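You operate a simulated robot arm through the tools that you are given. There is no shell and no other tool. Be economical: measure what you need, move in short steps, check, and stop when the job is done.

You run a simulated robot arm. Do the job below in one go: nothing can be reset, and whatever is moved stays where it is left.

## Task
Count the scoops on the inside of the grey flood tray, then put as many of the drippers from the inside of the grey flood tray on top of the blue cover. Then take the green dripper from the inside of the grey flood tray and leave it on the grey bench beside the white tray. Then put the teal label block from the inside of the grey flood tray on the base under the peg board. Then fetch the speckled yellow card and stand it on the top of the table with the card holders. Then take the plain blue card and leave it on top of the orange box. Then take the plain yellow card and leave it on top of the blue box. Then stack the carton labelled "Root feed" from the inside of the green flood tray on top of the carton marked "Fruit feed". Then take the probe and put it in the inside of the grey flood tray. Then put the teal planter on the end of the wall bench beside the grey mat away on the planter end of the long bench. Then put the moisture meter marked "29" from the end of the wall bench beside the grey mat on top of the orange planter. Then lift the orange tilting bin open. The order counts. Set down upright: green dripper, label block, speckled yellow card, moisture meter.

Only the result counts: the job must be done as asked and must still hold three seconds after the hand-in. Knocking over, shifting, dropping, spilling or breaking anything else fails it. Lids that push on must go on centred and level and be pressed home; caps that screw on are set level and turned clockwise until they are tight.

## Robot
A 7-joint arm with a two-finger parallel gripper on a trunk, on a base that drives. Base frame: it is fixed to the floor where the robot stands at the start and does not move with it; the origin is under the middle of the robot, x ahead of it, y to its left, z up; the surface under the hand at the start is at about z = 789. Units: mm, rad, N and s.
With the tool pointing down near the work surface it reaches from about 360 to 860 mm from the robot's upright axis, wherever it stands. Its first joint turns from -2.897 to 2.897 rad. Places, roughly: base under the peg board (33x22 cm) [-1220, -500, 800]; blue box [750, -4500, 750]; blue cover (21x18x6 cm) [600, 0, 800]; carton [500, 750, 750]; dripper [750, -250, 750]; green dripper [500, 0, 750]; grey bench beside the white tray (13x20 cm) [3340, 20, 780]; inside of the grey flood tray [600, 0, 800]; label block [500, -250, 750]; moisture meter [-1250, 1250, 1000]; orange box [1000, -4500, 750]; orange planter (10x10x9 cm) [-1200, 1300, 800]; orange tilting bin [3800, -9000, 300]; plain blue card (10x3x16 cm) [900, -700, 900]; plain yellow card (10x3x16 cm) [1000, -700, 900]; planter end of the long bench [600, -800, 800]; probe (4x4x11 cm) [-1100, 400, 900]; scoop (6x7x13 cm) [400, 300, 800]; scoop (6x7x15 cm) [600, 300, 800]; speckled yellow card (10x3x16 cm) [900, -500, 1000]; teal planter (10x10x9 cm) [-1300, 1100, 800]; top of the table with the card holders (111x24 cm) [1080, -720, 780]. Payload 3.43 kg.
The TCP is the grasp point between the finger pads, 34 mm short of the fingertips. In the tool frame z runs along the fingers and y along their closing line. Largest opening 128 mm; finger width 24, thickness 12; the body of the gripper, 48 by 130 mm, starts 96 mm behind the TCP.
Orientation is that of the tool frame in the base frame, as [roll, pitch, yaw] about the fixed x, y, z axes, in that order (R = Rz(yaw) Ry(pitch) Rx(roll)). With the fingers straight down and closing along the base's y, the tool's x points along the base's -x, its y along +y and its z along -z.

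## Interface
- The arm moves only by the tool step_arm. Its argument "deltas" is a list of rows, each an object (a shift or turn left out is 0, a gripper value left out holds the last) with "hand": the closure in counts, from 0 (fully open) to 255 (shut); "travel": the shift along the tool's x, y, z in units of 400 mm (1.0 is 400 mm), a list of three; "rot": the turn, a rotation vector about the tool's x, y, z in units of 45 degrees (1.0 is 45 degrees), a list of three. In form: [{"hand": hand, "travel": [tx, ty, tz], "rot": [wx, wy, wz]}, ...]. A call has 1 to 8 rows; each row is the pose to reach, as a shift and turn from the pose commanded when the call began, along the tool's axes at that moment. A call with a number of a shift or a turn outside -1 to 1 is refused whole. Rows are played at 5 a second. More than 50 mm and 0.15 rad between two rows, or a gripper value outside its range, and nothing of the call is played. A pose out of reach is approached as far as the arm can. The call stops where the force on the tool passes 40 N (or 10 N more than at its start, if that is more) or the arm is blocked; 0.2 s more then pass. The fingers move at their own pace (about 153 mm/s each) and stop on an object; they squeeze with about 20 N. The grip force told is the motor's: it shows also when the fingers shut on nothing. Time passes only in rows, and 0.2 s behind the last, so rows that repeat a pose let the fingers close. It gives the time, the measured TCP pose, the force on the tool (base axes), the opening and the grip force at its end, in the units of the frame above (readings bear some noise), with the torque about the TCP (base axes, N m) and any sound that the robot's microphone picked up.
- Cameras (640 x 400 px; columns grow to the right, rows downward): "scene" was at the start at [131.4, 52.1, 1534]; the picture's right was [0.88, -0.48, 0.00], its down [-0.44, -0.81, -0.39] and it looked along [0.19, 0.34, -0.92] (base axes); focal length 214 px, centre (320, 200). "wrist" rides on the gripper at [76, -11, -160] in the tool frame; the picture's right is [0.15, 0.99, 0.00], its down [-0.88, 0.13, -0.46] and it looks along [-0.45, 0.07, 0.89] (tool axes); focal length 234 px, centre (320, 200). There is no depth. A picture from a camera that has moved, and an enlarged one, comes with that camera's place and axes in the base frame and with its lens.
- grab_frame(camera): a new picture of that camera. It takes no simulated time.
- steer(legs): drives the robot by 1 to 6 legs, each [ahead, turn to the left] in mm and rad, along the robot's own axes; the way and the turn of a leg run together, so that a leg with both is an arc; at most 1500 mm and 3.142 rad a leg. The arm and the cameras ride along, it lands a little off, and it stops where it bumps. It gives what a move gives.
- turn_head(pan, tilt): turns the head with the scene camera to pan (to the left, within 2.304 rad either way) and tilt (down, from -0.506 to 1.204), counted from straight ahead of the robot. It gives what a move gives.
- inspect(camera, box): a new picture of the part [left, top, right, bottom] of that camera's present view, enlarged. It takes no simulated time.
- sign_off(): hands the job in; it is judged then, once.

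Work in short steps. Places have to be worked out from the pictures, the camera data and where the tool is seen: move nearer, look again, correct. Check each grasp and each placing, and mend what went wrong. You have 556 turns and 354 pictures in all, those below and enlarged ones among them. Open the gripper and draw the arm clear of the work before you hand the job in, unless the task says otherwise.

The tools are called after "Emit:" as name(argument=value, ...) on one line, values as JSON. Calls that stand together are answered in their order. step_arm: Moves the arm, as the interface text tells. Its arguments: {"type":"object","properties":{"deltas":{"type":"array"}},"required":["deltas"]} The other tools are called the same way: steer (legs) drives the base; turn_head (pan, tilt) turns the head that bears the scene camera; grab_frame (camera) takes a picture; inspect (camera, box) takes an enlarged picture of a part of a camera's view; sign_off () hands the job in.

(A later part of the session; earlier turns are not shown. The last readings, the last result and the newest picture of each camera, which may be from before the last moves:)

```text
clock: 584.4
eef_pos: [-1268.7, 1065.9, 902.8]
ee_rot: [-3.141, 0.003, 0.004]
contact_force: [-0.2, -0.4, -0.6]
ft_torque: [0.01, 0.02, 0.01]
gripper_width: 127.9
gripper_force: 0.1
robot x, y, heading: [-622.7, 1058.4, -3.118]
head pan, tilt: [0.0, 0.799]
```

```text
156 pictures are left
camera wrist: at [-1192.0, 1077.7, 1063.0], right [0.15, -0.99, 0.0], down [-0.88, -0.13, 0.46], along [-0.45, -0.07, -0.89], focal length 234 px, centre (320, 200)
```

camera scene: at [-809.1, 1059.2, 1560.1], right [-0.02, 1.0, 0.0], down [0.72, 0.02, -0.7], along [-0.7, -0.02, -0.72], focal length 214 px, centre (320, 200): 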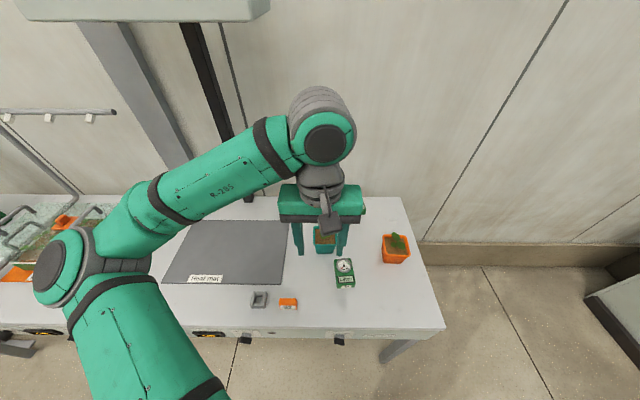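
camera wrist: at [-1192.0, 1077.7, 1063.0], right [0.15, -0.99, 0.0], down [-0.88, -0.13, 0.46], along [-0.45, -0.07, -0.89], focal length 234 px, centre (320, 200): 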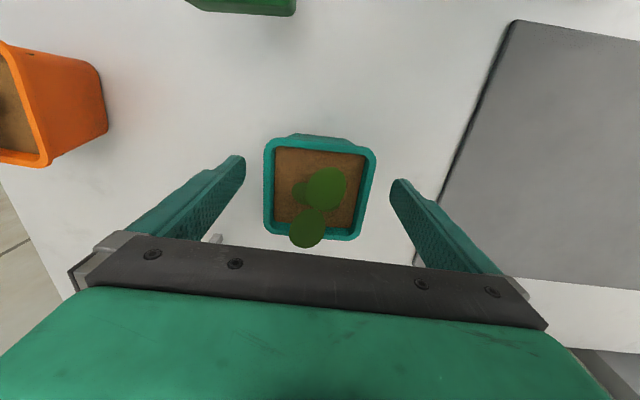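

Good. Shifting 6 mm, lowering to z≈866 and closing on the rim.

Emit:
step_arm(deltas=[{"travel": [-0.015, 0, 0.05]}, {"travel": [-0.015, 0, 0.092]}, {"hand": 60, "travel": [-0.015, 0, 0.092]}, {"hand": 255, "travel": [-0.015, 0, 0.092]}, {"hand": 255, "travel": [-0.015, 0, 0.092]}, {"hand": 255, "travel": [-0.015, 0, 0.092]}])

Emit:
grab_frame(camera="wrist")

Emit:
inspect(camera="scene", box=[260, 190, 420, 320])

```text
clock: 585.8
eef_pos: [-1273.7, 1067.0, 867.7]
ee_rot: [-3.141, 0.002, 0.003]
contact_force: [-0.7, -0.5, 0.0]
ft_torque: [-0.12, 0.12, -0.02]
gripper_width: 90.5
gripper_force: 19.8
robot x, y, heading: [-622.2, 1065.0, -3.117]
head pan, tilt: [0.0, 0.799]
```

```text
155 pictures are left
camera wrist: at [-1198.5, 1078.5, 1028.3], right [0.15, -0.99, 0.0], down [-0.88, -0.13, 0.46], along [-0.45, -0.07, -0.89], focal length 234 px, centre (320, 200)
```

wrist: 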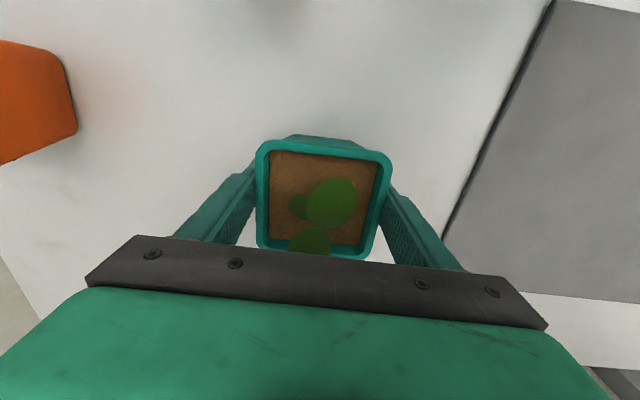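

```text
3.08 times, centred on (340, 255) of scene
camera zoom: at [-809.2, 1059.2, 1560.0], right [-0.02, 1.0, 0.0], down [0.72, 0.02, -0.7], along [-0.7, -0.02, -0.72], focal length 660 px, centre (258, 31)
```

zoom: 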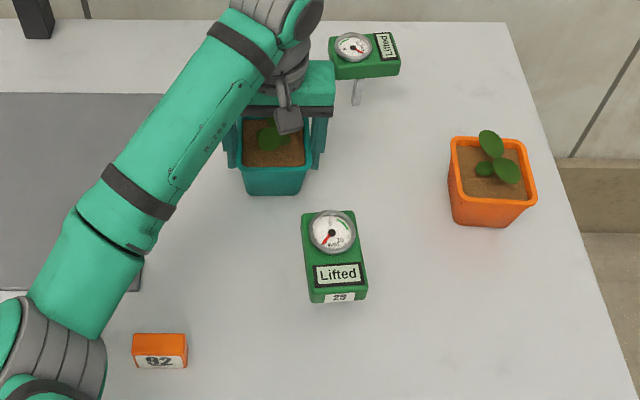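

Gripped at the rim (90 mm). Lifting.

Emit:
step_arm(deltas=[{"travel": [0, 0, -0.03]}, {"travel": [0, 0, -0.08]}, {"travel": [0, 0, -0.16]}, {"travel": [0, 0, -0.26]}])

Emit:
grab_frame(camera="wrist")

Emit:
inspect(camera="scene", box=[260, 150, 420, 320])

```text
clock: 586.8
eef_pos: [-1276.6, 1067.7, 971.4]
ee_rot: [3.141, 0.0, 0.001]
contact_force: [-0.3, -0.4, -2.2]
ft_torque: [-0.01, -0.02, -0.03]
gripper_width: 90.1
gripper_force: 19.6
robot x, y, heading: [-624.4, 1061.5, -3.121]
head pan, tilt: [0.0, 0.799]
```

```text
153 pictures are left
camera wrist: at [-1200.8, 1079.1, 1131.1], right [0.15, -0.99, 0.0], down [-0.88, -0.13, 0.46], along [-0.45, -0.07, -0.89], focal length 234 px, centre (320, 200)
```

wrist: 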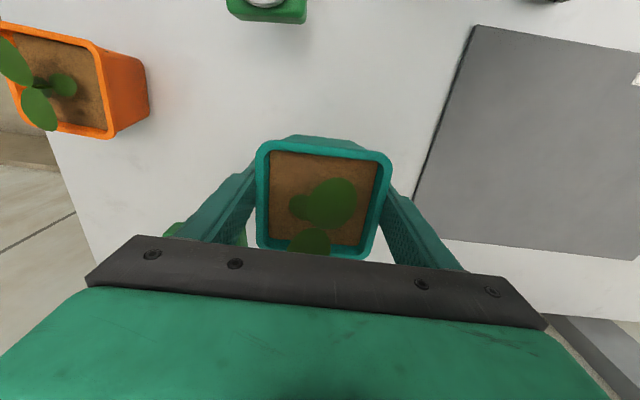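

```text
2.35 times, centred on (340, 235) of scene
camera zoom: at [-809.4, 1059.2, 1560.0], right [-0.02, 1.0, 0.0], down [0.72, 0.02, -0.7], along [-0.7, -0.02, -0.72], focal length 505 px, centre (273, 118)
```

zoom: 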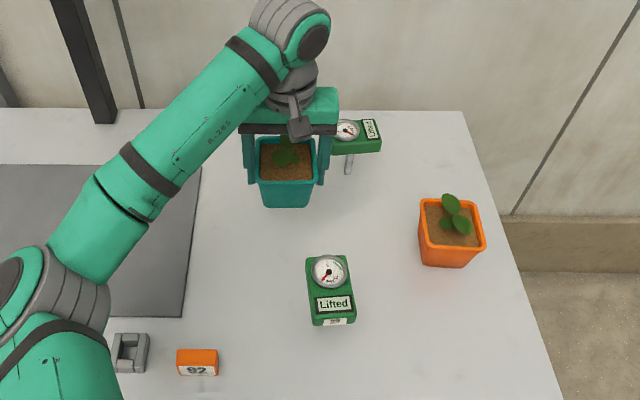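

Lifted cleanly. Raising, retracting, then driving to the planter end of the long bench.

Emit:
step_arm(deltas=[{"travel": [0, 0, -0.12]}, {"travel": [0, 0, -0.24]}, {"travel": [0, 0, -0.36]}, {"travel": [0, 0, -0.48]}, {"travel": [0.12, 0, -0.5]}, {"travel": [0.24, 0, -0.5]}, {"travel": [0.36, 0, -0.5]}, {"travel": [0.48, 0, -0.5]}])

Emit:
steer(legs=[[-280, 0], [0, 1.583], [1500, 0], [340, 0], [0, 1.537], [220, 0]])

Emit:
grab_frame(camera="scene")

Emit:
grab_frame(camera="wrist")

```text
clock: 588.6
eef_pos: [-1083.9, 1067.4, 1170.4]
ee_rot: [3.141, 0.0, 0.002]
contact_force: [-0.1, 1.2, -2.1]
ft_torque: [-0.03, -0.02, 0.02]
gripper_width: 90.2
gripper_force: 19.8
robot x, y, heading: [-617.5, 1062.4, -3.124]
head pan, tilt: [0.0, 0.799]
```

```text
clock: 609.1
eef_pos: [362.3, -786.2, 1170.9]
ee_rot: [-3.141, 0.002, 3.076]
contact_force: [0.6, -0.7, -2.8]
ft_torque: [0.0, 0.04, 0.0]
gripper_width: 90.1
gripper_force: 19.8
robot x, y, heading: [-96.6, -751.4, -0.044]
head pan, tilt: [0.0, 0.799]
```

```text
151 pictures are left
camera scene: at [86.2, -757.2, 1560.0], right [-0.05, -1.0, 0.0], down [-0.72, 0.03, -0.7], along [0.7, -0.03, -0.72], focal length 214 px, centre (320, 200)
```

scene: 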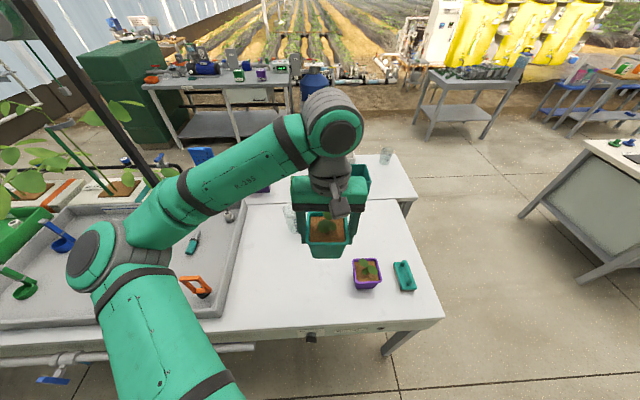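

```text
150 pictures are left
camera wrist: at [285.6, -792.0, 1331.1], right [-0.08, 1.0, 0.0], down [0.89, 0.07, 0.46], along [0.46, 0.04, -0.89], focal length 234 px, centre (320, 200)
```

wrist: 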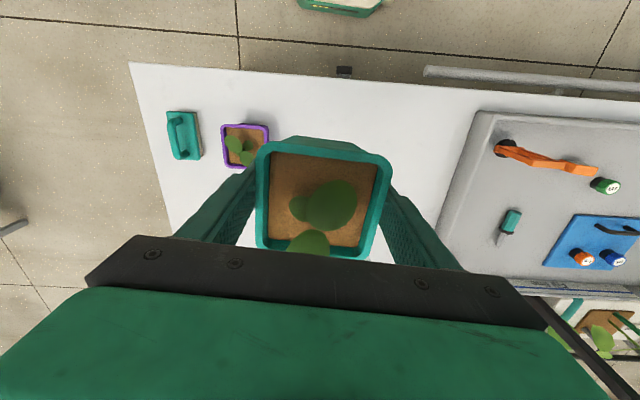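

Free space at about (560, -830), between the purple planter (416, -931) and jug (676, -657). Moving over it.

Emit:
step_arm(deltas=[{"travel": [-0.1, -0.015, 0]}, {"travel": [-0.2, -0.03, 0]}, {"travel": [-0.3, -0.046, 0]}, {"travel": [-0.4, -0.062, 0]}, {"travel": [-0.501, -0.077, 0]}, {"travel": [-0.501, -0.077, 0.12]}, {"travel": [-0.501, -0.077, 0.24]}, {"travel": [-0.501, -0.077, 0.36]}])

Emit:
grab_frame(camera="wrist")

Emit:
inspect(camera="scene", box=[220, 150, 460, 330])

```text
clock: 610.9
eef_pos: [559.5, -830.0, 1028.5]
ee_rot: [3.141, 0.001, 3.076]
contact_force: [0.1, 0.0, -3.6]
ft_torque: [-0.01, 0.04, 0.01]
gripper_width: 89.9
gripper_force: 19.8
robot x, y, heading: [-99.8, -752.3, -0.045]
head pan, tilt: [0.0, 0.799]
```

```text
149 pictures are left
camera wrist: at [482.9, -835.6, 1188.8], right [-0.08, 1.0, 0.0], down [0.89, 0.07, 0.46], along [0.46, 0.04, -0.89], focal length 234 px, centre (320, 200)
```

wrist: 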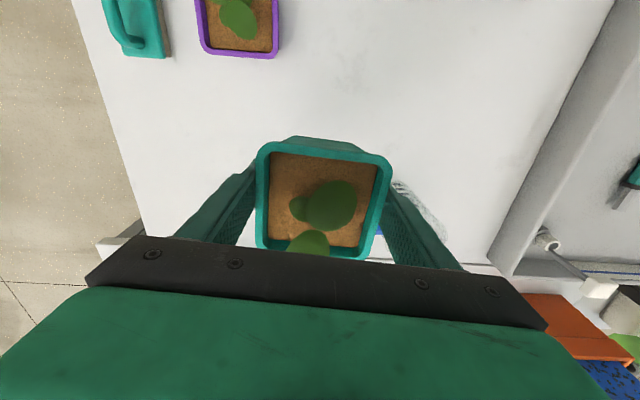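

```text
2.22 times, centred on (340, 240) of scene
camera zoom: at [86.1, -757.3, 1560.1], right [-0.05, -1.0, 0.0], down [-0.72, 0.03, -0.7], along [0.7, -0.03, -0.72], focal length 477 px, centre (276, 111)
```

zoom: 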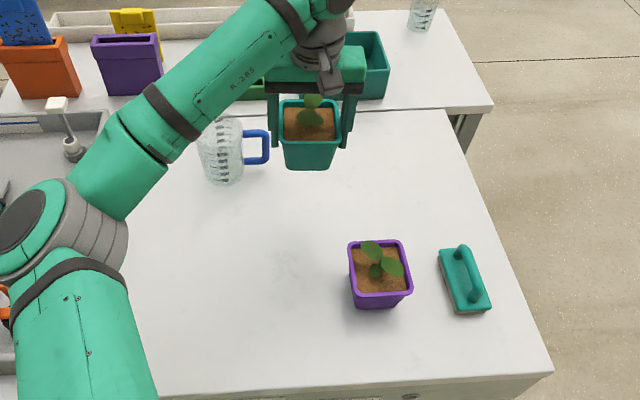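

Clear all round. Lowering.

Emit:
step_arm(deltas=[{"travel": [0, 0, 0.12]}, {"travel": [0, 0, 0.24]}, {"travel": [0, 0, 0.355]}])

Emit:
step_arm(deltas=[{"travel": [0, 0, 0.015]}])

Emit:
step_arm(deltas=[{"travel": [0, 0, 0.01]}])

Emit:
step_arm(deltas=[{"travel": [0, 0, 0.008]}])

```text
clock: 611.7
eef_pos: [560.4, -831.3, 882.9]
ee_rot: [3.141, 0.001, 3.076]
contact_force: [-0.2, 0.0, -1.9]
ft_torque: [-0.01, 0.01, -0.03]
gripper_width: 90.1
gripper_force: 19.7
robot x, y, heading: [-94.5, -752.2, -0.041]
head pan, tilt: [0.0, 0.799]
```

```text
clock: 612.1
eef_pos: [560.7, -830.4, 878.0]
ee_rot: [-3.139, 0.0, 3.077]
contact_force: [0.7, -0.1, -2.5]
ft_torque: [-0.02, 0.01, -0.05]
gripper_width: 89.9
gripper_force: 19.5
robot x, y, heading: [-94.8, -750.3, -0.042]
head pan, tilt: [0.0, 0.799]
```

```text
clock: 612.5
eef_pos: [560.2, -830.7, 874.6]
ee_rot: [3.141, 0.002, 3.077]
contact_force: [-0.2, 0.1, -2.1]
ft_torque: [0.01, 0.04, 0.04]
gripper_width: 90.0
gripper_force: 19.9
robot x, y, heading: [-100.8, -752.9, -0.049]
head pan, tilt: [0.0, 0.799]
```

```text
clock: 612.9
eef_pos: [558.1, -829.0, 871.4]
ee_rot: [3.141, 0.001, 3.078]
contact_force: [0.6, -0.5, -2.1]
ft_torque: [-0.01, 0.01, 0.03]
gripper_width: 90.1
gripper_force: 20.4
robot x, y, heading: [-98.6, -748.3, -0.044]
head pan, tilt: [0.0, 0.799]
```

Continuing to contact.

Emit:
step_arm(deltas=[{"travel": [0, 0, 0.007]}])

Emit:
step_arm(deltas=[{"travel": [0, 0, 0.007]}])

Emit:
step_arm(deltas=[{"travel": [0, 0, 0.005]}])

```text
clock: 613.3
eef_pos: [559.7, -830.8, 869.2]
ee_rot: [-3.141, 0.001, 3.078]
contact_force: [0.6, -0.2, -2.1]
ft_torque: [-0.01, 0.01, 0.05]
gripper_width: 89.9
gripper_force: 19.4
robot x, y, heading: [-96.0, -749.6, -0.043]
head pan, tilt: [0.0, 0.799]
```

```text
clock: 613.7
eef_pos: [560.7, -829.1, 866.0]
ee_rot: [3.141, 0.001, 3.077]
contact_force: [-0.6, 0.7, -3.2]
ft_torque: [-0.05, 0.0, 0.0]
gripper_width: 90.1
gripper_force: 20.2
robot x, y, heading: [-101.7, -749.6, -0.044]
head pan, tilt: [0.0, 0.799]
```

```text
clock: 614.1
eef_pos: [560.9, -830.3, 865.5]
ee_rot: [3.141, 0.002, 3.078]
contact_force: [0.3, -0.2, -2.2]
ft_torque: [0.02, 0.01, 0.04]
gripper_width: 89.9
gripper_force: 19.9
robot x, y, heading: [-97.6, -750.4, -0.043]
head pan, tilt: [0.0, 0.799]
```

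Emit:
step_arm(deltas=[{"travel": [0, 0, 0.006]}])

Emit:
step_arm(deltas=[{"travel": [0, 0, 0.006]}])

Emit:
step_arm(deltas=[{"travel": [0, 0, 0.006]}])

Emit:
step_arm(deltas=[{"travel": [0, 0, 0.006]}])

```text
clock: 614.5
eef_pos: [560.9, -829.6, 861.8]
ee_rot: [-3.141, 0.001, 3.076]
contact_force: [0.2, -0.6, -2.8]
ft_torque: [0.02, 0.02, 0.03]
gripper_width: 90.0
gripper_force: 19.9
robot x, y, heading: [-95.5, -751.6, -0.046]
head pan, tilt: [0.0, 0.799]
```

```text
clock: 614.9
eef_pos: [560.1, -829.5, 859.9]
ee_rot: [-3.141, 0.003, 3.077]
contact_force: [-0.2, -0.4, -2.7]
ft_torque: [0.01, 0.04, 0.01]
gripper_width: 90.2
gripper_force: 19.5
robot x, y, heading: [-97.6, -746.0, -0.047]
head pan, tilt: [0.0, 0.799]
```

```text
clock: 615.3
eef_pos: [560.8, -828.8, 856.9]
ee_rot: [3.141, 0.002, 3.079]
contact_force: [-0.1, -0.7, -2.3]
ft_torque: [-0.02, 0.0, -0.04]
gripper_width: 89.8
gripper_force: 19.6
robot x, y, heading: [-94.7, -748.5, -0.046]
head pan, tilt: [0.0, 0.799]
```

```text
clock: 615.7
eef_pos: [561.9, -830.6, 853.7]
ee_rot: [3.139, 0.0, 3.077]
contact_force: [0.3, 0.2, -2.2]
ft_torque: [-0.03, 0.02, -0.01]
gripper_width: 90.0
gripper_force: 19.5
robot x, y, heading: [-95.0, -749.5, -0.044]
head pan, tilt: [0.0, 0.799]
```

This bench top is lower than the wall bench. Checking the gap visually.

Emit:
inspect(camera="scene", box=[280, 170, 400, 280])

Emit:
step_arm(deltas=[{"travel": [0, 0, 0.007]}])

Emit:
step_arm(deltas=[{"travel": [0, 0, 0.007]}])

Emit:
step_arm(deltas=[{"travel": [0, 0, 0.007]}])

```text
3.64 times, centred on (340, 225) of scene
camera zoom: at [86.2, -757.3, 1560.0], right [-0.05, -1.0, 0.0], down [-0.72, 0.03, -0.7], along [0.7, -0.03, -0.72], focal length 780 px, centre (247, 109)
```

zoom: 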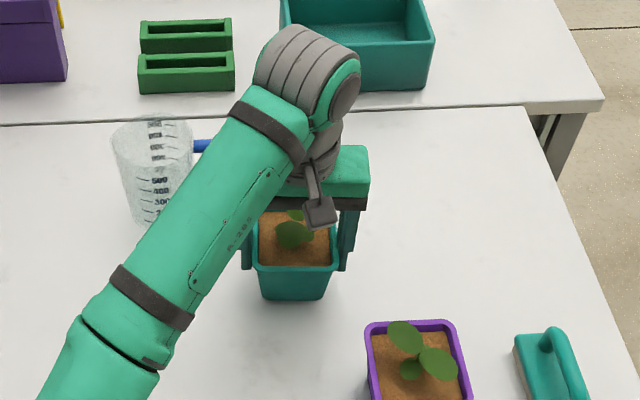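

```text
clock: 616.1
eef_pos: [561.5, -830.0, 851.2]
ee_rot: [-3.14, 0.002, 3.078]
contact_force: [-0.7, 0.3, -0.9]
ft_torque: [-0.01, 0.0, 0.04]
gripper_width: 89.8
gripper_force: 19.4
robot x, y, heading: [-96.2, -753.5, -0.04]
head pan, tilt: [0.0, 0.799]
```

```text
clock: 616.5
eef_pos: [561.9, -829.6, 848.2]
ee_rot: [3.141, 0.002, 3.078]
contact_force: [-0.6, 0.7, -1.6]
ft_torque: [0.01, 0.03, 0.04]
gripper_width: 90.1
gripper_force: 20.2
robot x, y, heading: [-100.5, -751.7, -0.04]
head pan, tilt: [0.0, 0.799]
```

```text
clock: 616.9
eef_pos: [561.5, -829.7, 848.2]
ee_rot: [3.141, 0.004, 3.075]
contact_force: [-2.4, -1.3, 13.2]
ft_torque: [0.03, 0.09, 0.24]
gripper_width: 89.6
gripper_force: 20.9
robot x, y, heading: [-98.7, -749.4, -0.044]
head pan, tilt: [0.0, 0.799]
```

Contact at z≈848. Releasing and rising.

Emit:
step_arm(deltas=[{"hand": 60}, {"hand": 40}, {"hand": 10}, {"hand": 0}, {"travel": [0, 0, -0.1]}, {"travel": [0, 0, -0.22]}, {"travel": [0, 0, -0.34]}, {"travel": [0, 0, -0.46]}])

Emit:
grab_frame(camera="wrist")

Emit:
inspect(camera="scene", box=[220, 150, 460, 330])

```text
clock: 618.7
eef_pos: [559.0, -830.9, 1029.7]
ee_rot: [3.141, 0.001, 3.077]
contact_force: [-0.4, 0.5, -1.0]
ft_torque: [0.01, 0.01, -0.01]
gripper_width: 127.9
gripper_force: 0.1
robot x, y, heading: [-95.2, -750.2, -0.048]
head pan, tilt: [0.0, 0.799]
```

```text
146 pictures are left
camera wrist: at [482.6, -836.1, 1190.5], right [-0.08, 1.0, 0.0], down [0.89, 0.07, 0.46], along [0.45, 0.04, -0.89], focal length 234 px, centre (320, 200)
```

wrist: 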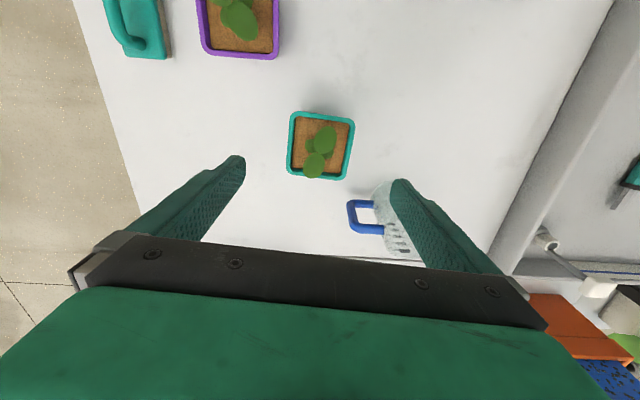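

```text
2.22 times, centred on (340, 240) of scene
camera zoom: at [86.3, -757.3, 1560.0], right [-0.05, -1.0, 0.0], down [-0.72, 0.03, -0.7], along [0.7, -0.03, -0.72], focal length 477 px, centre (276, 111)
```

zoom: 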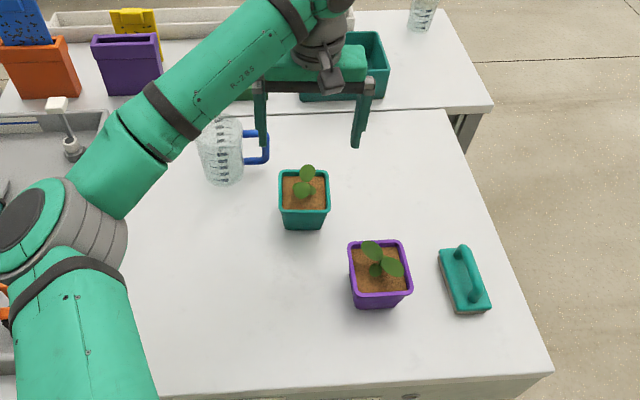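

Teal planter placed. Now the moisture meter "29": tucking and driving back to the wall bench.

Emit:
step_arm(deltas=[{"travel": [0.05, 0, -0.1]}, {"travel": [0.12, 0, -0.19]}, {"travel": [0.2, 0, -0.28]}, {"travel": [0.28, 0, -0.36]}, {"travel": [0.38, 0, -0.36]}, {"travel": [0.48, 0, -0.36]}])

Emit:
steer(legs=[[-250, 0], [0, 1.749], [1500, 0], [400, 0], [0, 1.437]])

Emit:
grab_frame(camera="scene")

Emit:
grab_frame(camera="wrist")

```text
clock: 620.1
eef_pos: [368.5, -817.0, 1174.2]
ee_rot: [3.141, 0.001, 3.076]
contact_force: [0.4, 0.2, 0.2]
ft_torque: [-0.01, 0.04, -0.03]
gripper_width: 128.1
gripper_force: 0.1
robot x, y, heading: [-98.8, -750.1, -0.044]
head pan, tilt: [0.0, 0.799]
```

```text
clock: 639.7
eef_pos: [-1004.4, 1209.5, 1175.3]
ee_rot: [-3.141, 0.002, -0.051]
contact_force: [0.3, -0.5, 0.4]
ft_torque: [0.0, 0.01, 0.02]
gripper_width: 128.1
gripper_force: 0.1
robot x, y, heading: [-537.9, 1148.3, 3.119]
head pan, tilt: [0.0, 0.799]
```

```text
144 pictures are left
camera scene: at [-723.3, 1156.3, 1560.1], right [0.03, 1.0, 0.0], down [0.72, -0.02, -0.7], along [-0.7, 0.02, -0.72], focal length 214 px, centre (320, 200)
```

scene: 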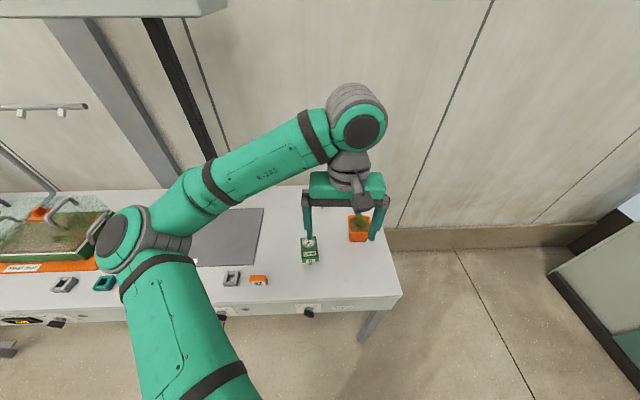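

```text
143 pictures are left
camera wrist: at [-928.1, 1217.8, 1334.7], right [0.1, -1.0, 0.0], down [-0.89, -0.09, 0.46], along [-0.45, -0.04, -0.89], focal length 234 px, centre (320, 200)
```

wrist: 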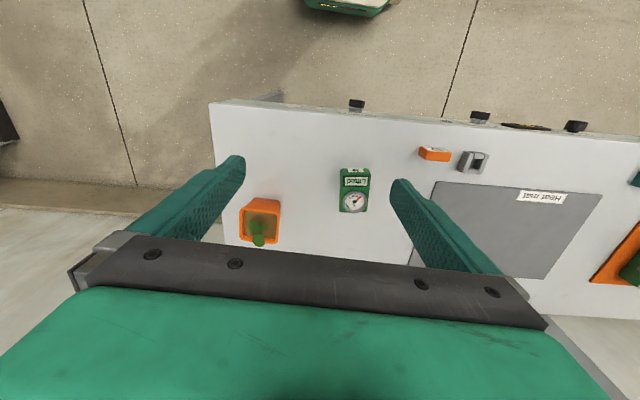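

Zooming in on the meter from both cameras.

Emit:
inspect(camera="wrist", box=[310, 140, 400, 230])

Emit:
inspect(camera="scene", box=[270, 210, 390, 290])

```text
4.44 times, centred on (355, 185) of wrist
camera zoom: at [-928.1, 1217.8, 1334.7], right [0.1, -1.0, 0.0], down [-0.89, -0.09, 0.46], along [-0.45, -0.04, -0.89], focal length 1041 px, centre (164, 267)
```

zoom: 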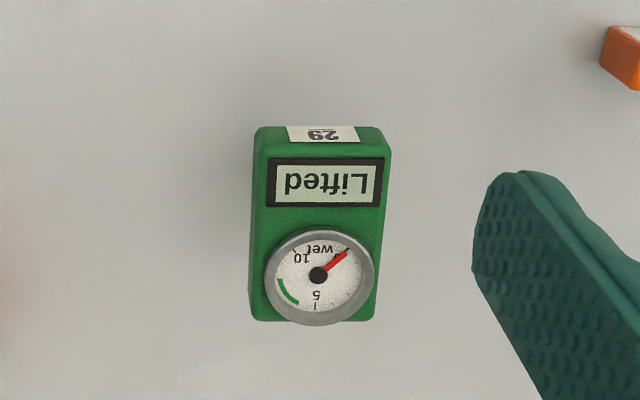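

```text
5.00 times, centred on (330, 250) of scene
camera zoom: at [-723.3, 1156.3, 1560.1], right [0.03, 1.0, 0.0], down [0.72, -0.02, -0.7], along [-0.7, 0.02, -0.72], focal length 1072 px, centre (270, -50)
```

zoom: 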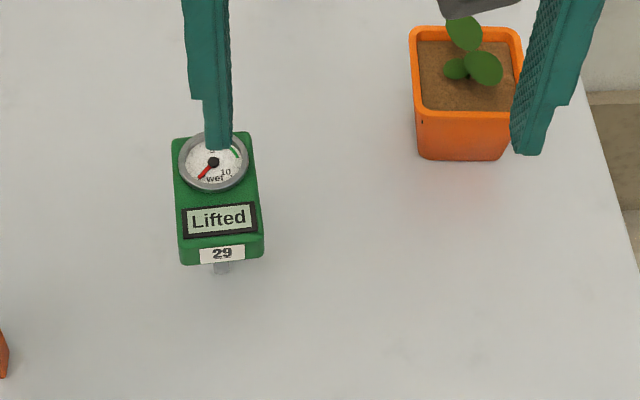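

The meter is a ~56×92 mm head at z≈865–895 on a central rod, centre about (-1130, 1130), rotated slightly. I'll align the gripper with it and move above.

Emit:
step_arm(deltas=[{"travel": [-0.06, 0.043, 0.08], "rot": [0, 0, -0.08]}, {"travel": [-0.12, 0.086, 0.15], "rot": [0, 0, -0.153]}, {"travel": [-0.18, 0.128, 0.22], "rot": [0, 0, -0.153]}, {"travel": [-0.24, 0.171, 0.28], "rot": [0, 0, -0.153]}, {"travel": [-0.3, 0.213, 0.34], "rot": [0, 0, -0.153]}, {"travel": [-0.303, 0.213, 0.42], "rot": [0, 0, -0.153]}])

Emit:
grab_frame(camera="wrist")

Emit:
inspect(camera="scene", box=[270, 180, 410, 290])

```text
clock: 641.1
eef_pos: [-1129.6, 1129.5, 1006.9]
ee_rot: [3.14, 0.0, 0.071]
contact_force: [-0.2, -0.4, -0.1]
ft_torque: [-0.04, 0.04, -0.01]
gripper_width: 128.0
gripper_force: 0.1
robot x, y, heading: [-533.9, 1150.0, 3.113]
head pan, tilt: [0.0, 0.799]
```

```text
140 pictures are left
camera wrist: at [-1054.3, 1146.0, 1167.0], right [0.22, -0.98, 0.0], down [-0.87, -0.19, 0.46], along [-0.45, -0.1, -0.89], focal length 234 px, centre (320, 200)
```

wrist: 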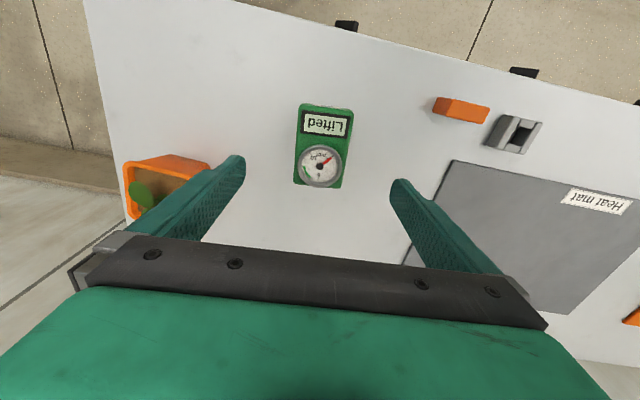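

```text
3.64 times, centred on (340, 235) of scene
camera zoom: at [-723.3, 1156.3, 1560.1], right [0.03, 1.0, 0.0], down [0.72, -0.02, -0.7], along [-0.7, 0.02, -0.72], focal length 780 px, centre (247, 73)
```

zoom: 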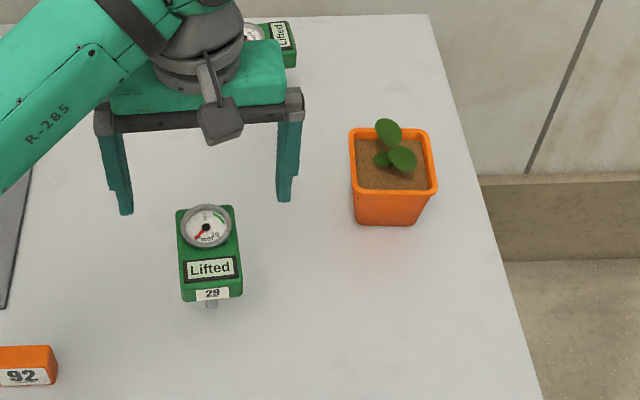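

Aligned. Small correction, descending to z≈905 and looking.

Emit:
step_arm(deltas=[{"hand": 60, "travel": [0.019, 0.006, 0.1]}, {"travel": [0.019, 0.006, 0.2]}, {"travel": [0.019, 0.006, 0.255]}])

Emit:
grab_frame(camera="wrist")

Emit:
inspect(camera="scene", box=[270, 210, 370, 290])

```text
clock: 641.9
eef_pos: [-1123.0, 1127.2, 904.8]
ee_rot: [-3.142, 0.002, 0.071]
contact_force: [-0.5, -0.6, -0.3]
ft_torque: [0.05, 0.0, -0.03]
gripper_width: 98.0
gripper_force: 0.2
robot x, y, heading: [-536.7, 1152.3, 3.117]
head pan, tilt: [0.0, 0.799]
```

```text
138 pictures are left
camera wrist: at [-1047.5, 1144.1, 1065.2], right [0.22, -0.98, 0.0], down [-0.87, -0.19, 0.46], along [-0.45, -0.1, -0.89], focal length 234 px, centre (320, 200)
```

wrist: 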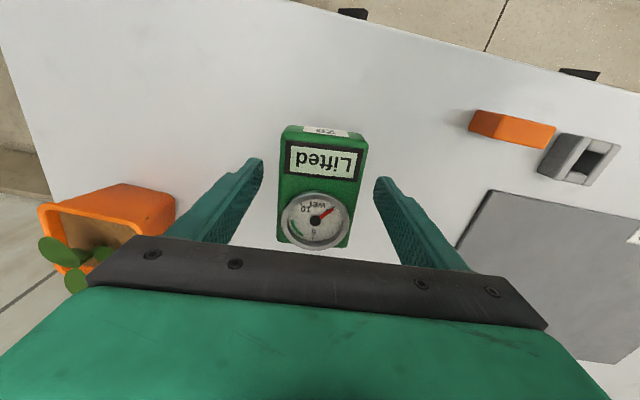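

```text
5.00 times, centred on (320, 250) of scene
camera zoom: at [-723.3, 1156.3, 1560.1], right [0.03, 1.0, 0.0], down [0.72, -0.02, -0.7], along [-0.7, 0.02, -0.72], focal length 1072 px, centre (320, -50)
```

zoom: 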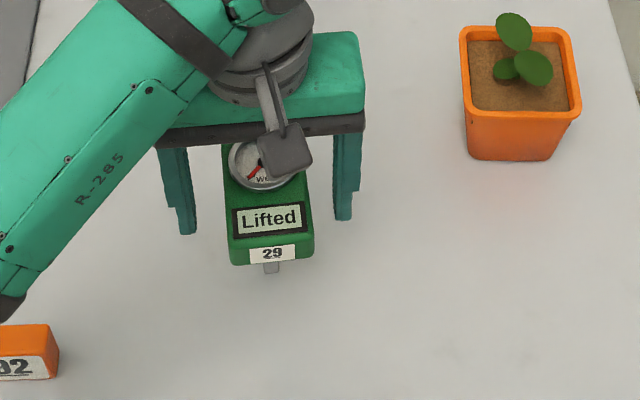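

Centred. Lowering to z≈886 and closing on the head.

Emit:
step_arm(deltas=[{"travel": [-0.007, 0, 0.03]}, {"travel": [-0.007, 0, 0.047]}, {"hand": 110, "travel": [-0.007, 0, 0.047]}, {"hand": 255, "travel": [-0.007, 0, 0.047]}, {"hand": 255, "travel": [-0.007, 0, 0.047]}])

Emit:
grab_frame(camera="wrist")

```text
clock: 643.1
eef_pos: [-1125.1, 1128.4, 885.2]
ee_rot: [-3.14, 0.002, 0.072]
contact_force: [-0.3, 0.2, 0.2]
ft_torque: [0.04, 0.0, 0.01]
gripper_width: 57.9
gripper_force: 20.3
robot x, y, heading: [-541.8, 1149.2, 3.114]
head pan, tilt: [0.0, 0.799]
```

```text
136 pictures are left
camera wrist: at [-1049.9, 1144.8, 1046.0], right [0.22, -0.98, 0.0], down [-0.87, -0.19, 0.46], along [-0.45, -0.1, -0.89], focal length 234 px, centre (320, 200)
```

wrist: 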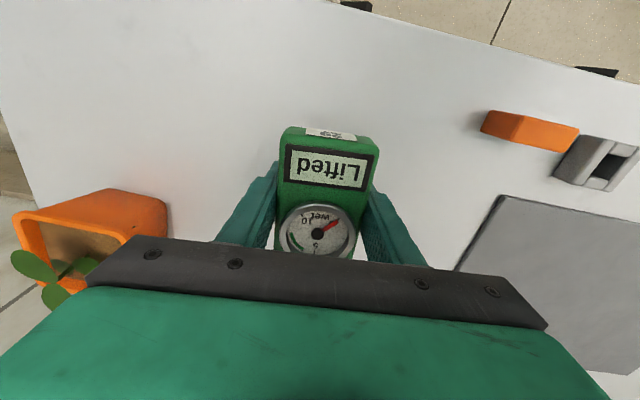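

Gripped at 58 mm. Lifting straight up.

Emit:
step_arm(deltas=[{"travel": [0, 0, -0.03]}, {"travel": [0, 0, -0.1]}, {"travel": [0, 0, -0.22]}, {"travel": [0, 0, -0.34]}, {"travel": [0, 0, -0.45]}])

Emit:
inspect(camera="scene", box=[260, 150, 410, 290])

Emit:
grab_frame(camera="wrist")

```text
clock: 644.3
eef_pos: [-1125.8, 1128.0, 1067.1]
ee_rot: [3.141, 0.001, 0.07]
contact_force: [0.2, -0.1, -0.7]
ft_torque: [0.0, -0.02, -0.02]
gripper_width: 57.8
gripper_force: 19.7
robot x, y, heading: [-536.9, 1150.5, 3.112]
head pan, tilt: [0.0, 0.799]
```

```text
2.86 times, centred on (335, 220) of scene
camera zoom: at [-723.5, 1156.3, 1560.0], right [0.03, 1.0, 0.0], down [0.72, -0.02, -0.7], along [-0.7, 0.02, -0.72], focal length 613 px, centre (277, 143)
```

zoom: 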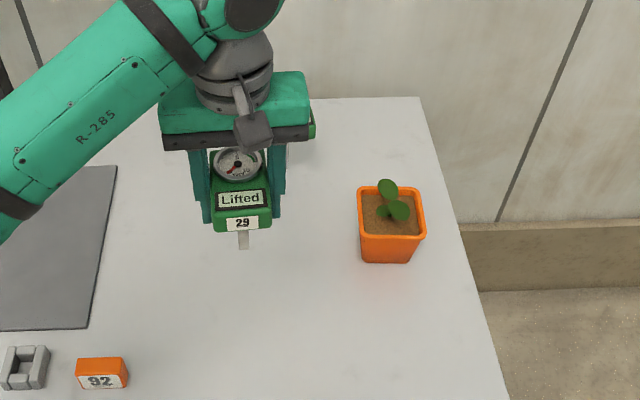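

```text
134 pictures are left
camera wrist: at [-1049.7, 1145.2, 1227.5], right [0.22, -0.98, 0.0], down [-0.87, -0.19, 0.46], along [-0.45, -0.1, -0.89], focal length 234 px, centre (320, 200)
```

wrist: 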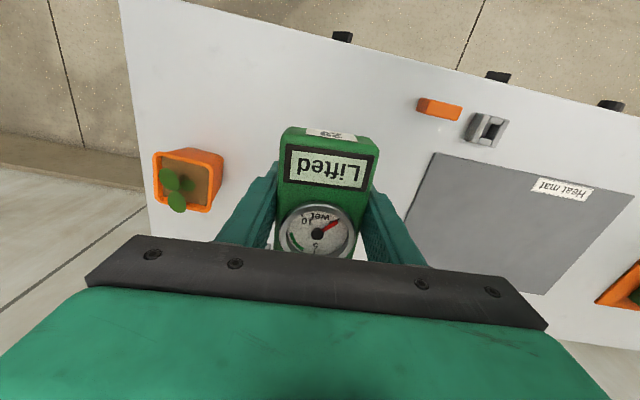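

Held upright. Zooming on the planter to fix the spot on its soil.

Emit:
inspect(camera="wrist", box=[130, 130, 250, 230])

Emit:
inspect(camera="scene", box=[330, 180, 400, 230])

```text
4.00 times, centred on (190, 180) of wrist
camera zoom: at [-1049.7, 1145.2, 1227.5], right [0.22, -0.98, 0.0], down [-0.87, -0.19, 0.46], along [-0.45, -0.1, -0.89], focal length 937 px, centre (840, 280)
```

zoom: 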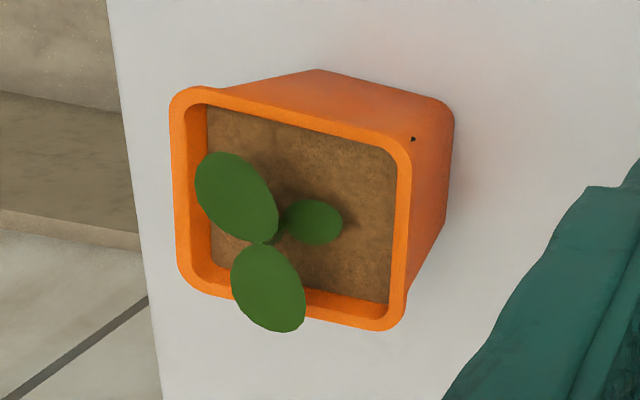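

```text
8.00 times, centred on (365, 205) of scene
camera zoom: at [-723.5, 1156.3, 1560.0], right [0.03, 1.0, 0.0], down [0.72, -0.02, -0.7], along [-0.7, 0.02, -0.72], focal length 1716 px, centre (-40, 160)
```

zoom: 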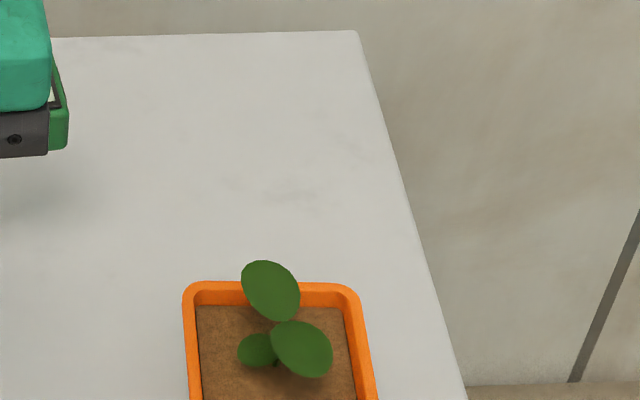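

Plan: stand the rod on the free soil corner at about (-1217, 1302); leaves top out near z≈915, below the head. Moving over.

Emit:
step_arm(deltas=[{"travel": [-0.045, -0.1, 0]}, {"travel": [-0.09, -0.2, 0]}, {"travel": [-0.135, -0.3, 0]}, {"travel": [-0.175, -0.4, 0]}, {"travel": [-0.197, -0.4475, 0]}])

Emit:
grab_frame(camera="wrist")

Emit:
inspect(camera="scene", box=[310, 160, 420, 260])

```text
clock: 645.5
eef_pos: [-1215.0, 1302.2, 1066.6]
ee_rot: [-3.141, 0.001, 0.074]
contact_force: [-0.1, -0.9, -0.7]
ft_torque: [0.1, 0.0, 0.06]
gripper_width: 57.6
gripper_force: 19.8
robot x, y, heading: [-534.9, 1149.2, 3.117]
head pan, tilt: [0.0, 0.799]
```

```text
131 pictures are left
camera wrist: at [-1140.5, 1318.5, 1227.4], right [0.22, -0.98, 0.0], down [-0.87, -0.19, 0.46], along [-0.45, -0.1, -0.89], focal length 234 px, centre (320, 200)
```

wrist: 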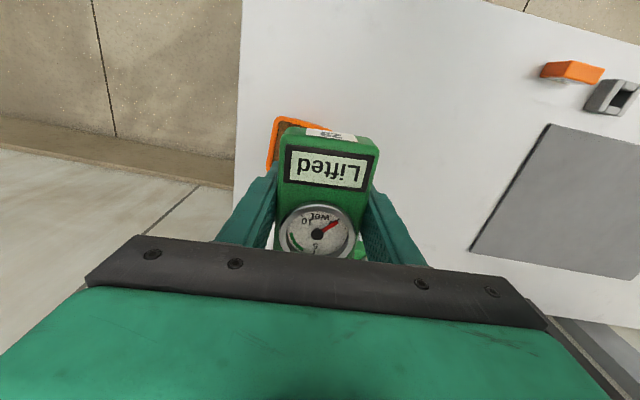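

```text
4.00 times, centred on (365, 210) of scene
camera zoom: at [-723.4, 1156.1, 1560.1], right [0.03, 1.0, 0.0], down [0.72, -0.02, -0.7], along [-0.7, 0.02, -0.72], focal length 858 px, centre (140, 160)
```

zoom: 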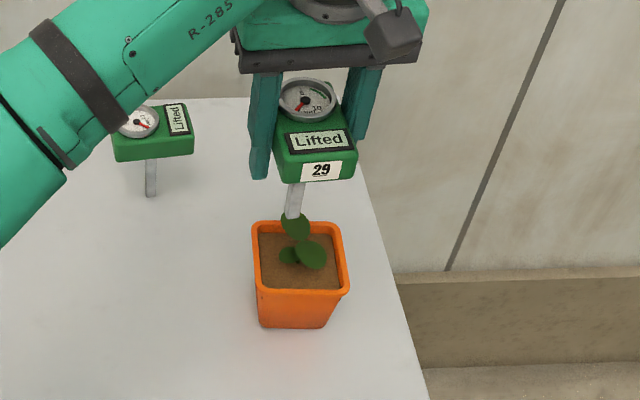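

The rod's landing point would be near the front-left soil corner; shifting 8 mm inward, then lowering to just above the soil.

Emit:
step_arm(deltas=[{"travel": [-0.02, -0.009, 0.03]}, {"travel": [-0.02, -0.009, 0.13]}, {"travel": [-0.02, -0.009, 0.2]}])

Emit:
inspect(camera="scene", box=[310, 160, 420, 260])

```text
clock: 646.3
eef_pos: [-1225.3, 1305.9, 987.1]
ee_rot: [-3.141, 0.002, 0.07]
contact_force: [1.1, 0.9, -0.7]
ft_torque: [0.03, 0.02, 0.0]
gripper_width: 57.8
gripper_force: 20.0
robot x, y, heading: [-534.0, 1148.7, 3.114]
head pan, tilt: [0.0, 0.799]
```

```text
4.00 times, centred on (365, 210) of scene
camera zoom: at [-723.3, 1156.3, 1560.1], right [0.03, 1.0, 0.0], down [0.72, -0.02, -0.7], along [-0.7, 0.02, -0.72], focal length 858 px, centre (140, 160)
```

zoom: 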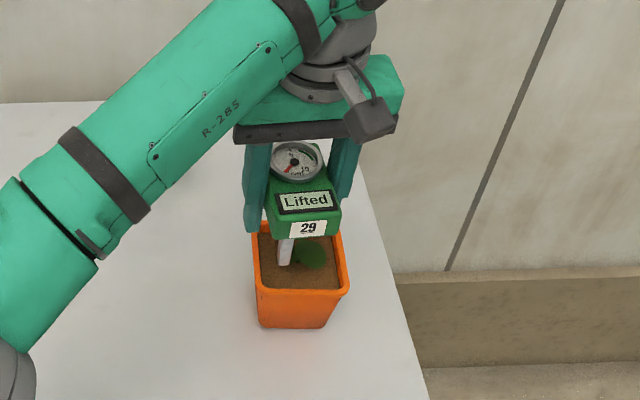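

Looks good. Lowering in small steps until the rod meets the soil.

Emit:
step_arm(deltas=[{"travel": [0, 0, 0.015]}])

Emit:
step_arm(deltas=[{"travel": [0, 0, 0.008]}])

Emit:
step_arm(deltas=[{"travel": [0, 0, 0.007]}])

Emit:
step_arm(deltas=[{"travel": [0, 0, 0.006]}])

```text
clock: 646.7
eef_pos: [-1224.9, 1303.7, 980.2]
ee_rot: [-3.14, 0.002, 0.071]
contact_force: [-0.4, -0.3, -0.8]
ft_torque: [0.01, -0.01, 0.0]
gripper_width: 57.6
gripper_force: 20.1
robot x, y, heading: [-532.8, 1150.1, 3.115]
head pan, tilt: [0.0, 0.799]
```

```text
clock: 647.1
eef_pos: [-1225.1, 1304.9, 976.9]
ee_rot: [-3.142, 0.0, 0.071]
contact_force: [-0.6, 0.3, -1.8]
ft_torque: [-0.05, 0.03, -0.01]
gripper_width: 57.8
gripper_force: 19.8
robot x, y, heading: [-538.6, 1150.9, 3.117]
head pan, tilt: [0.0, 0.799]
```

```text
clock: 647.5
eef_pos: [-1223.9, 1304.9, 974.2]
ee_rot: [-3.141, 0.002, 0.071]
contact_force: [0.1, -0.1, -1.4]
ft_torque: [0.0, 0.01, 0.03]
gripper_width: 57.5
gripper_force: 19.8
robot x, y, heading: [-534.8, 1150.7, 3.115]
head pan, tilt: [0.0, 0.799]
```

```text
clock: 647.9
eef_pos: [-1224.8, 1304.8, 971.7]
ee_rot: [3.141, 0.001, 0.072]
contact_force: [-0.7, -0.3, -0.7]
ft_torque: [-0.05, -0.02, 0.03]
gripper_width: 58.0
gripper_force: 20.0
robot x, y, heading: [-535.4, 1153.0, 3.116]
head pan, tilt: [0.0, 0.799]
```

Emit:
step_arm(deltas=[{"travel": [0, 0, 0.006]}])

Emit:
step_arm(deltas=[{"travel": [0, 0, 0.006]}])

Emit:
step_arm(deltas=[{"travel": [0, 0, 0.005]}])

Emit:
inspect(camera="scene", box=[320, 190, 400, 250])

```text
clock: 648.3
eef_pos: [-1224.8, 1304.3, 968.7]
ee_rot: [-3.141, 0.0, 0.072]
contact_force: [0.7, 1.4, -1.0]
ft_torque: [0.02, -0.01, 0.01]
gripper_width: 57.4
gripper_force: 19.5
robot x, y, heading: [-536.6, 1151.3, 3.113]
head pan, tilt: [0.0, 0.799]
```

```text
clock: 648.7
eef_pos: [-1223.9, 1304.8, 966.8]
ee_rot: [3.141, 0.002, 0.069]
contact_force: [-0.3, 0.6, -1.8]
ft_torque: [-0.04, -0.05, 0.01]
gripper_width: 57.8
gripper_force: 19.9
robot x, y, heading: [-535.2, 1148.8, 3.116]
head pan, tilt: [0.0, 0.799]
```

```text
clock: 649.1
eef_pos: [-1224.0, 1305.4, 965.4]
ee_rot: [-3.141, 0.003, 0.071]
contact_force: [0.2, -0.9, -1.3]
ft_torque: [0.01, -0.01, -0.04]
gripper_width: 57.8
gripper_force: 19.9
robot x, y, heading: [-538.5, 1148.0, 3.116]
head pan, tilt: [0.0, 0.799]
```

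```text
6.67 times, centred on (360, 220) of scene
camera zoom: at [-723.4, 1156.4, 1560.0], right [0.03, 1.0, 0.0], down [0.72, -0.02, -0.7], along [-0.7, 0.02, -0.72], focal length 1430 px, centre (53, 67)
```

zoom: 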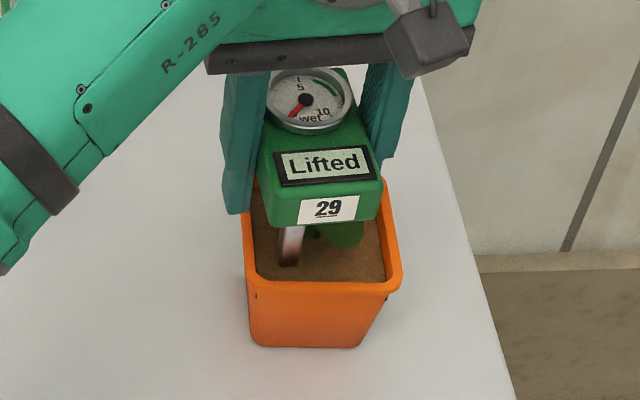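

Nearly touching. Continuing.

Emit:
step_arm(deltas=[{"travel": [0, 0, 0.006]}])

Emit:
step_arm(deltas=[{"travel": [0, 0, 0.006]}])

Emit:
step_arm(deltas=[{"travel": [0, 0, 0.005]}])

Emit:
step_arm(deltas=[{"travel": [0, 0, 0.005]}])

```text
clock: 649.5
eef_pos: [-1225.0, 1304.1, 962.9]
ee_rot: [-3.141, 0.002, 0.072]
contact_force: [-0.7, 0.0, -1.0]
ft_torque: [0.0, 0.02, -0.02]
gripper_width: 57.8
gripper_force: 19.5
robot x, y, heading: [-532.8, 1151.1, 3.117]
head pan, tilt: [0.0, 0.799]
```

```text
clock: 649.9
eef_pos: [-1224.1, 1305.3, 960.6]
ee_rot: [-3.141, 0.001, 0.071]
contact_force: [0.5, 0.2, -0.5]
ft_torque: [0.04, 0.04, -0.02]
gripper_width: 57.8
gripper_force: 19.7
robot x, y, heading: [-536.3, 1151.3, 3.118]
head pan, tilt: [0.0, 0.799]
```

```text
clock: 650.3
eef_pos: [-1222.8, 1305.0, 957.3]
ee_rot: [-3.141, 0.002, 0.072]
contact_force: [0.3, -0.7, -1.4]
ft_torque: [0.0, 0.0, 0.0]
gripper_width: 57.7
gripper_force: 20.3
robot x, y, heading: [-532.7, 1151.1, 3.119]
head pan, tilt: [0.0, 0.799]
```

```text
clock: 650.7
eef_pos: [-1225.0, 1305.1, 956.1]
ee_rot: [3.141, 0.002, 0.072]
contact_force: [0.1, 1.1, -1.0]
ft_torque: [0.01, -0.01, -0.01]
gripper_width: 57.8
gripper_force: 20.4
robot x, y, heading: [-540.2, 1151.3, 3.116]
head pan, tilt: [0.0, 0.799]
```

No contact yet; taking another close look.

Emit:
inspect(camera="scene", box=[330, 200, 390, 245])

Emit:
step_arm(deltas=[{"travel": [0, 0, 0.006]}])

Emit:
step_arm(deltas=[{"travel": [0, 0, 0.006]}])

```text
8.89 times, centred on (360, 222) of scene
camera zoom: at [-723.4, 1156.4, 1560.0], right [0.03, 1.0, 0.0], down [0.72, -0.02, -0.7], along [-0.7, 0.02, -0.72], focal length 1906 px, centre (-36, 0)
```

zoom: 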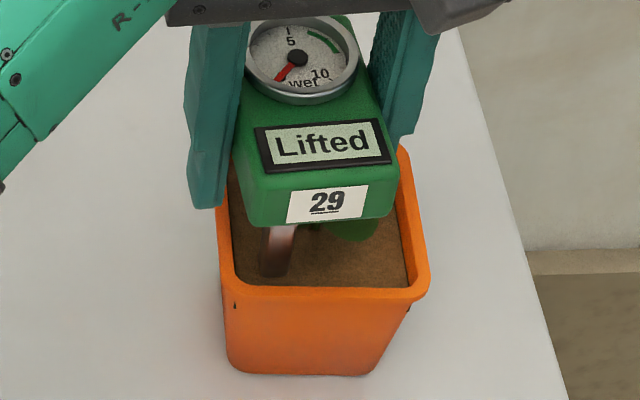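

```text
clock: 651.1
eef_pos: [-1223.7, 1304.1, 955.0]
ee_rot: [3.141, 0.006, 0.072]
contact_force: [1.3, 0.7, 6.5]
ft_torque: [0.04, -0.15, -0.01]
gripper_width: 57.9
gripper_force: 19.7
robot x, y, heading: [-541.4, 1148.7, 3.113]
head pan, tilt: [0.0, 0.799]
```

```text
clock: 651.5
eef_pos: [-1224.4, 1304.5, 950.9]
ee_rot: [-3.14, 0.004, 0.072]
contact_force: [-1.9, 0.5, 15.8]
ft_torque: [0.03, 0.07, 0.05]
gripper_width: 57.7
gripper_force: 19.9
robot x, y, heading: [-538.0, 1151.2, 3.12]
head pan, tilt: [0.0, 0.799]
```

Seated (soil contact at 955, 16 N). Releasing slowly and watching.

Emit:
step_arm(deltas=[{"hand": 136, "travel": [0, 0, -0.003]}, {"hand": 131, "travel": [0, 0, -0.003]}, {"hand": 126, "travel": [0, 0, -0.003]}, {"hand": 120, "travel": [0, 0, -0.003]}, {"hand": 115, "travel": [0, 0, -0.003]}])

Emit:
inspect(camera="scene", box=[320, 180, 400, 245])

Emit:
grab_frame(camera="wrist")

```text
clock: 652.7
eef_pos: [-1225.7, 1304.6, 951.1]
ee_rot: [3.141, 0.003, 0.073]
contact_force: [0.0, 0.1, -1.2]
ft_torque: [-0.04, 0.0, -0.01]
gripper_width: 70.2
gripper_force: 0.1
robot x, y, heading: [-532.8, 1151.4, 3.118]
head pan, tilt: [0.0, 0.799]
```

```text
6.15 times, centred on (360, 212) of scene
camera zoom: at [-723.4, 1156.4, 1560.0], right [0.03, 1.0, 0.0], down [0.72, -0.02, -0.7], along [-0.7, 0.02, -0.72], focal length 1320 px, centre (74, 123)
```

zoom: 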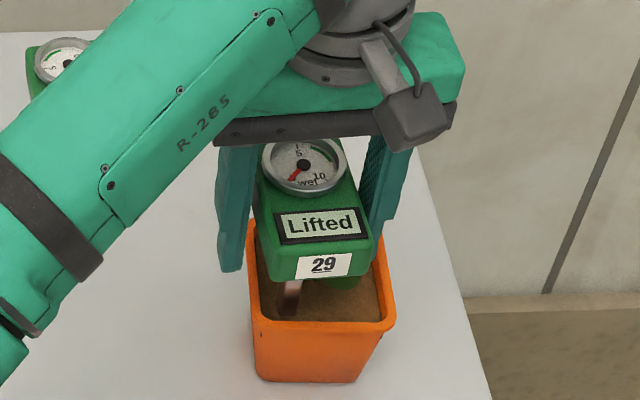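

```text
125 pictures are left
camera wrist: at [-1150.2, 1321.7, 1112.0], right [0.22, -0.98, 0.0], down [-0.87, -0.19, 0.46], along [-0.45, -0.1, -0.89], focal length 234 px, centre (320, 200)
```

wrist: 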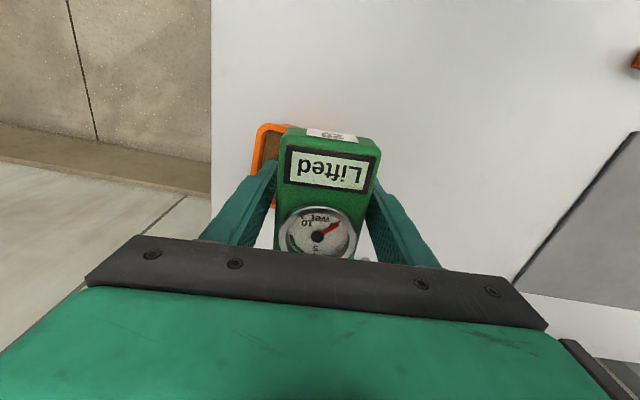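

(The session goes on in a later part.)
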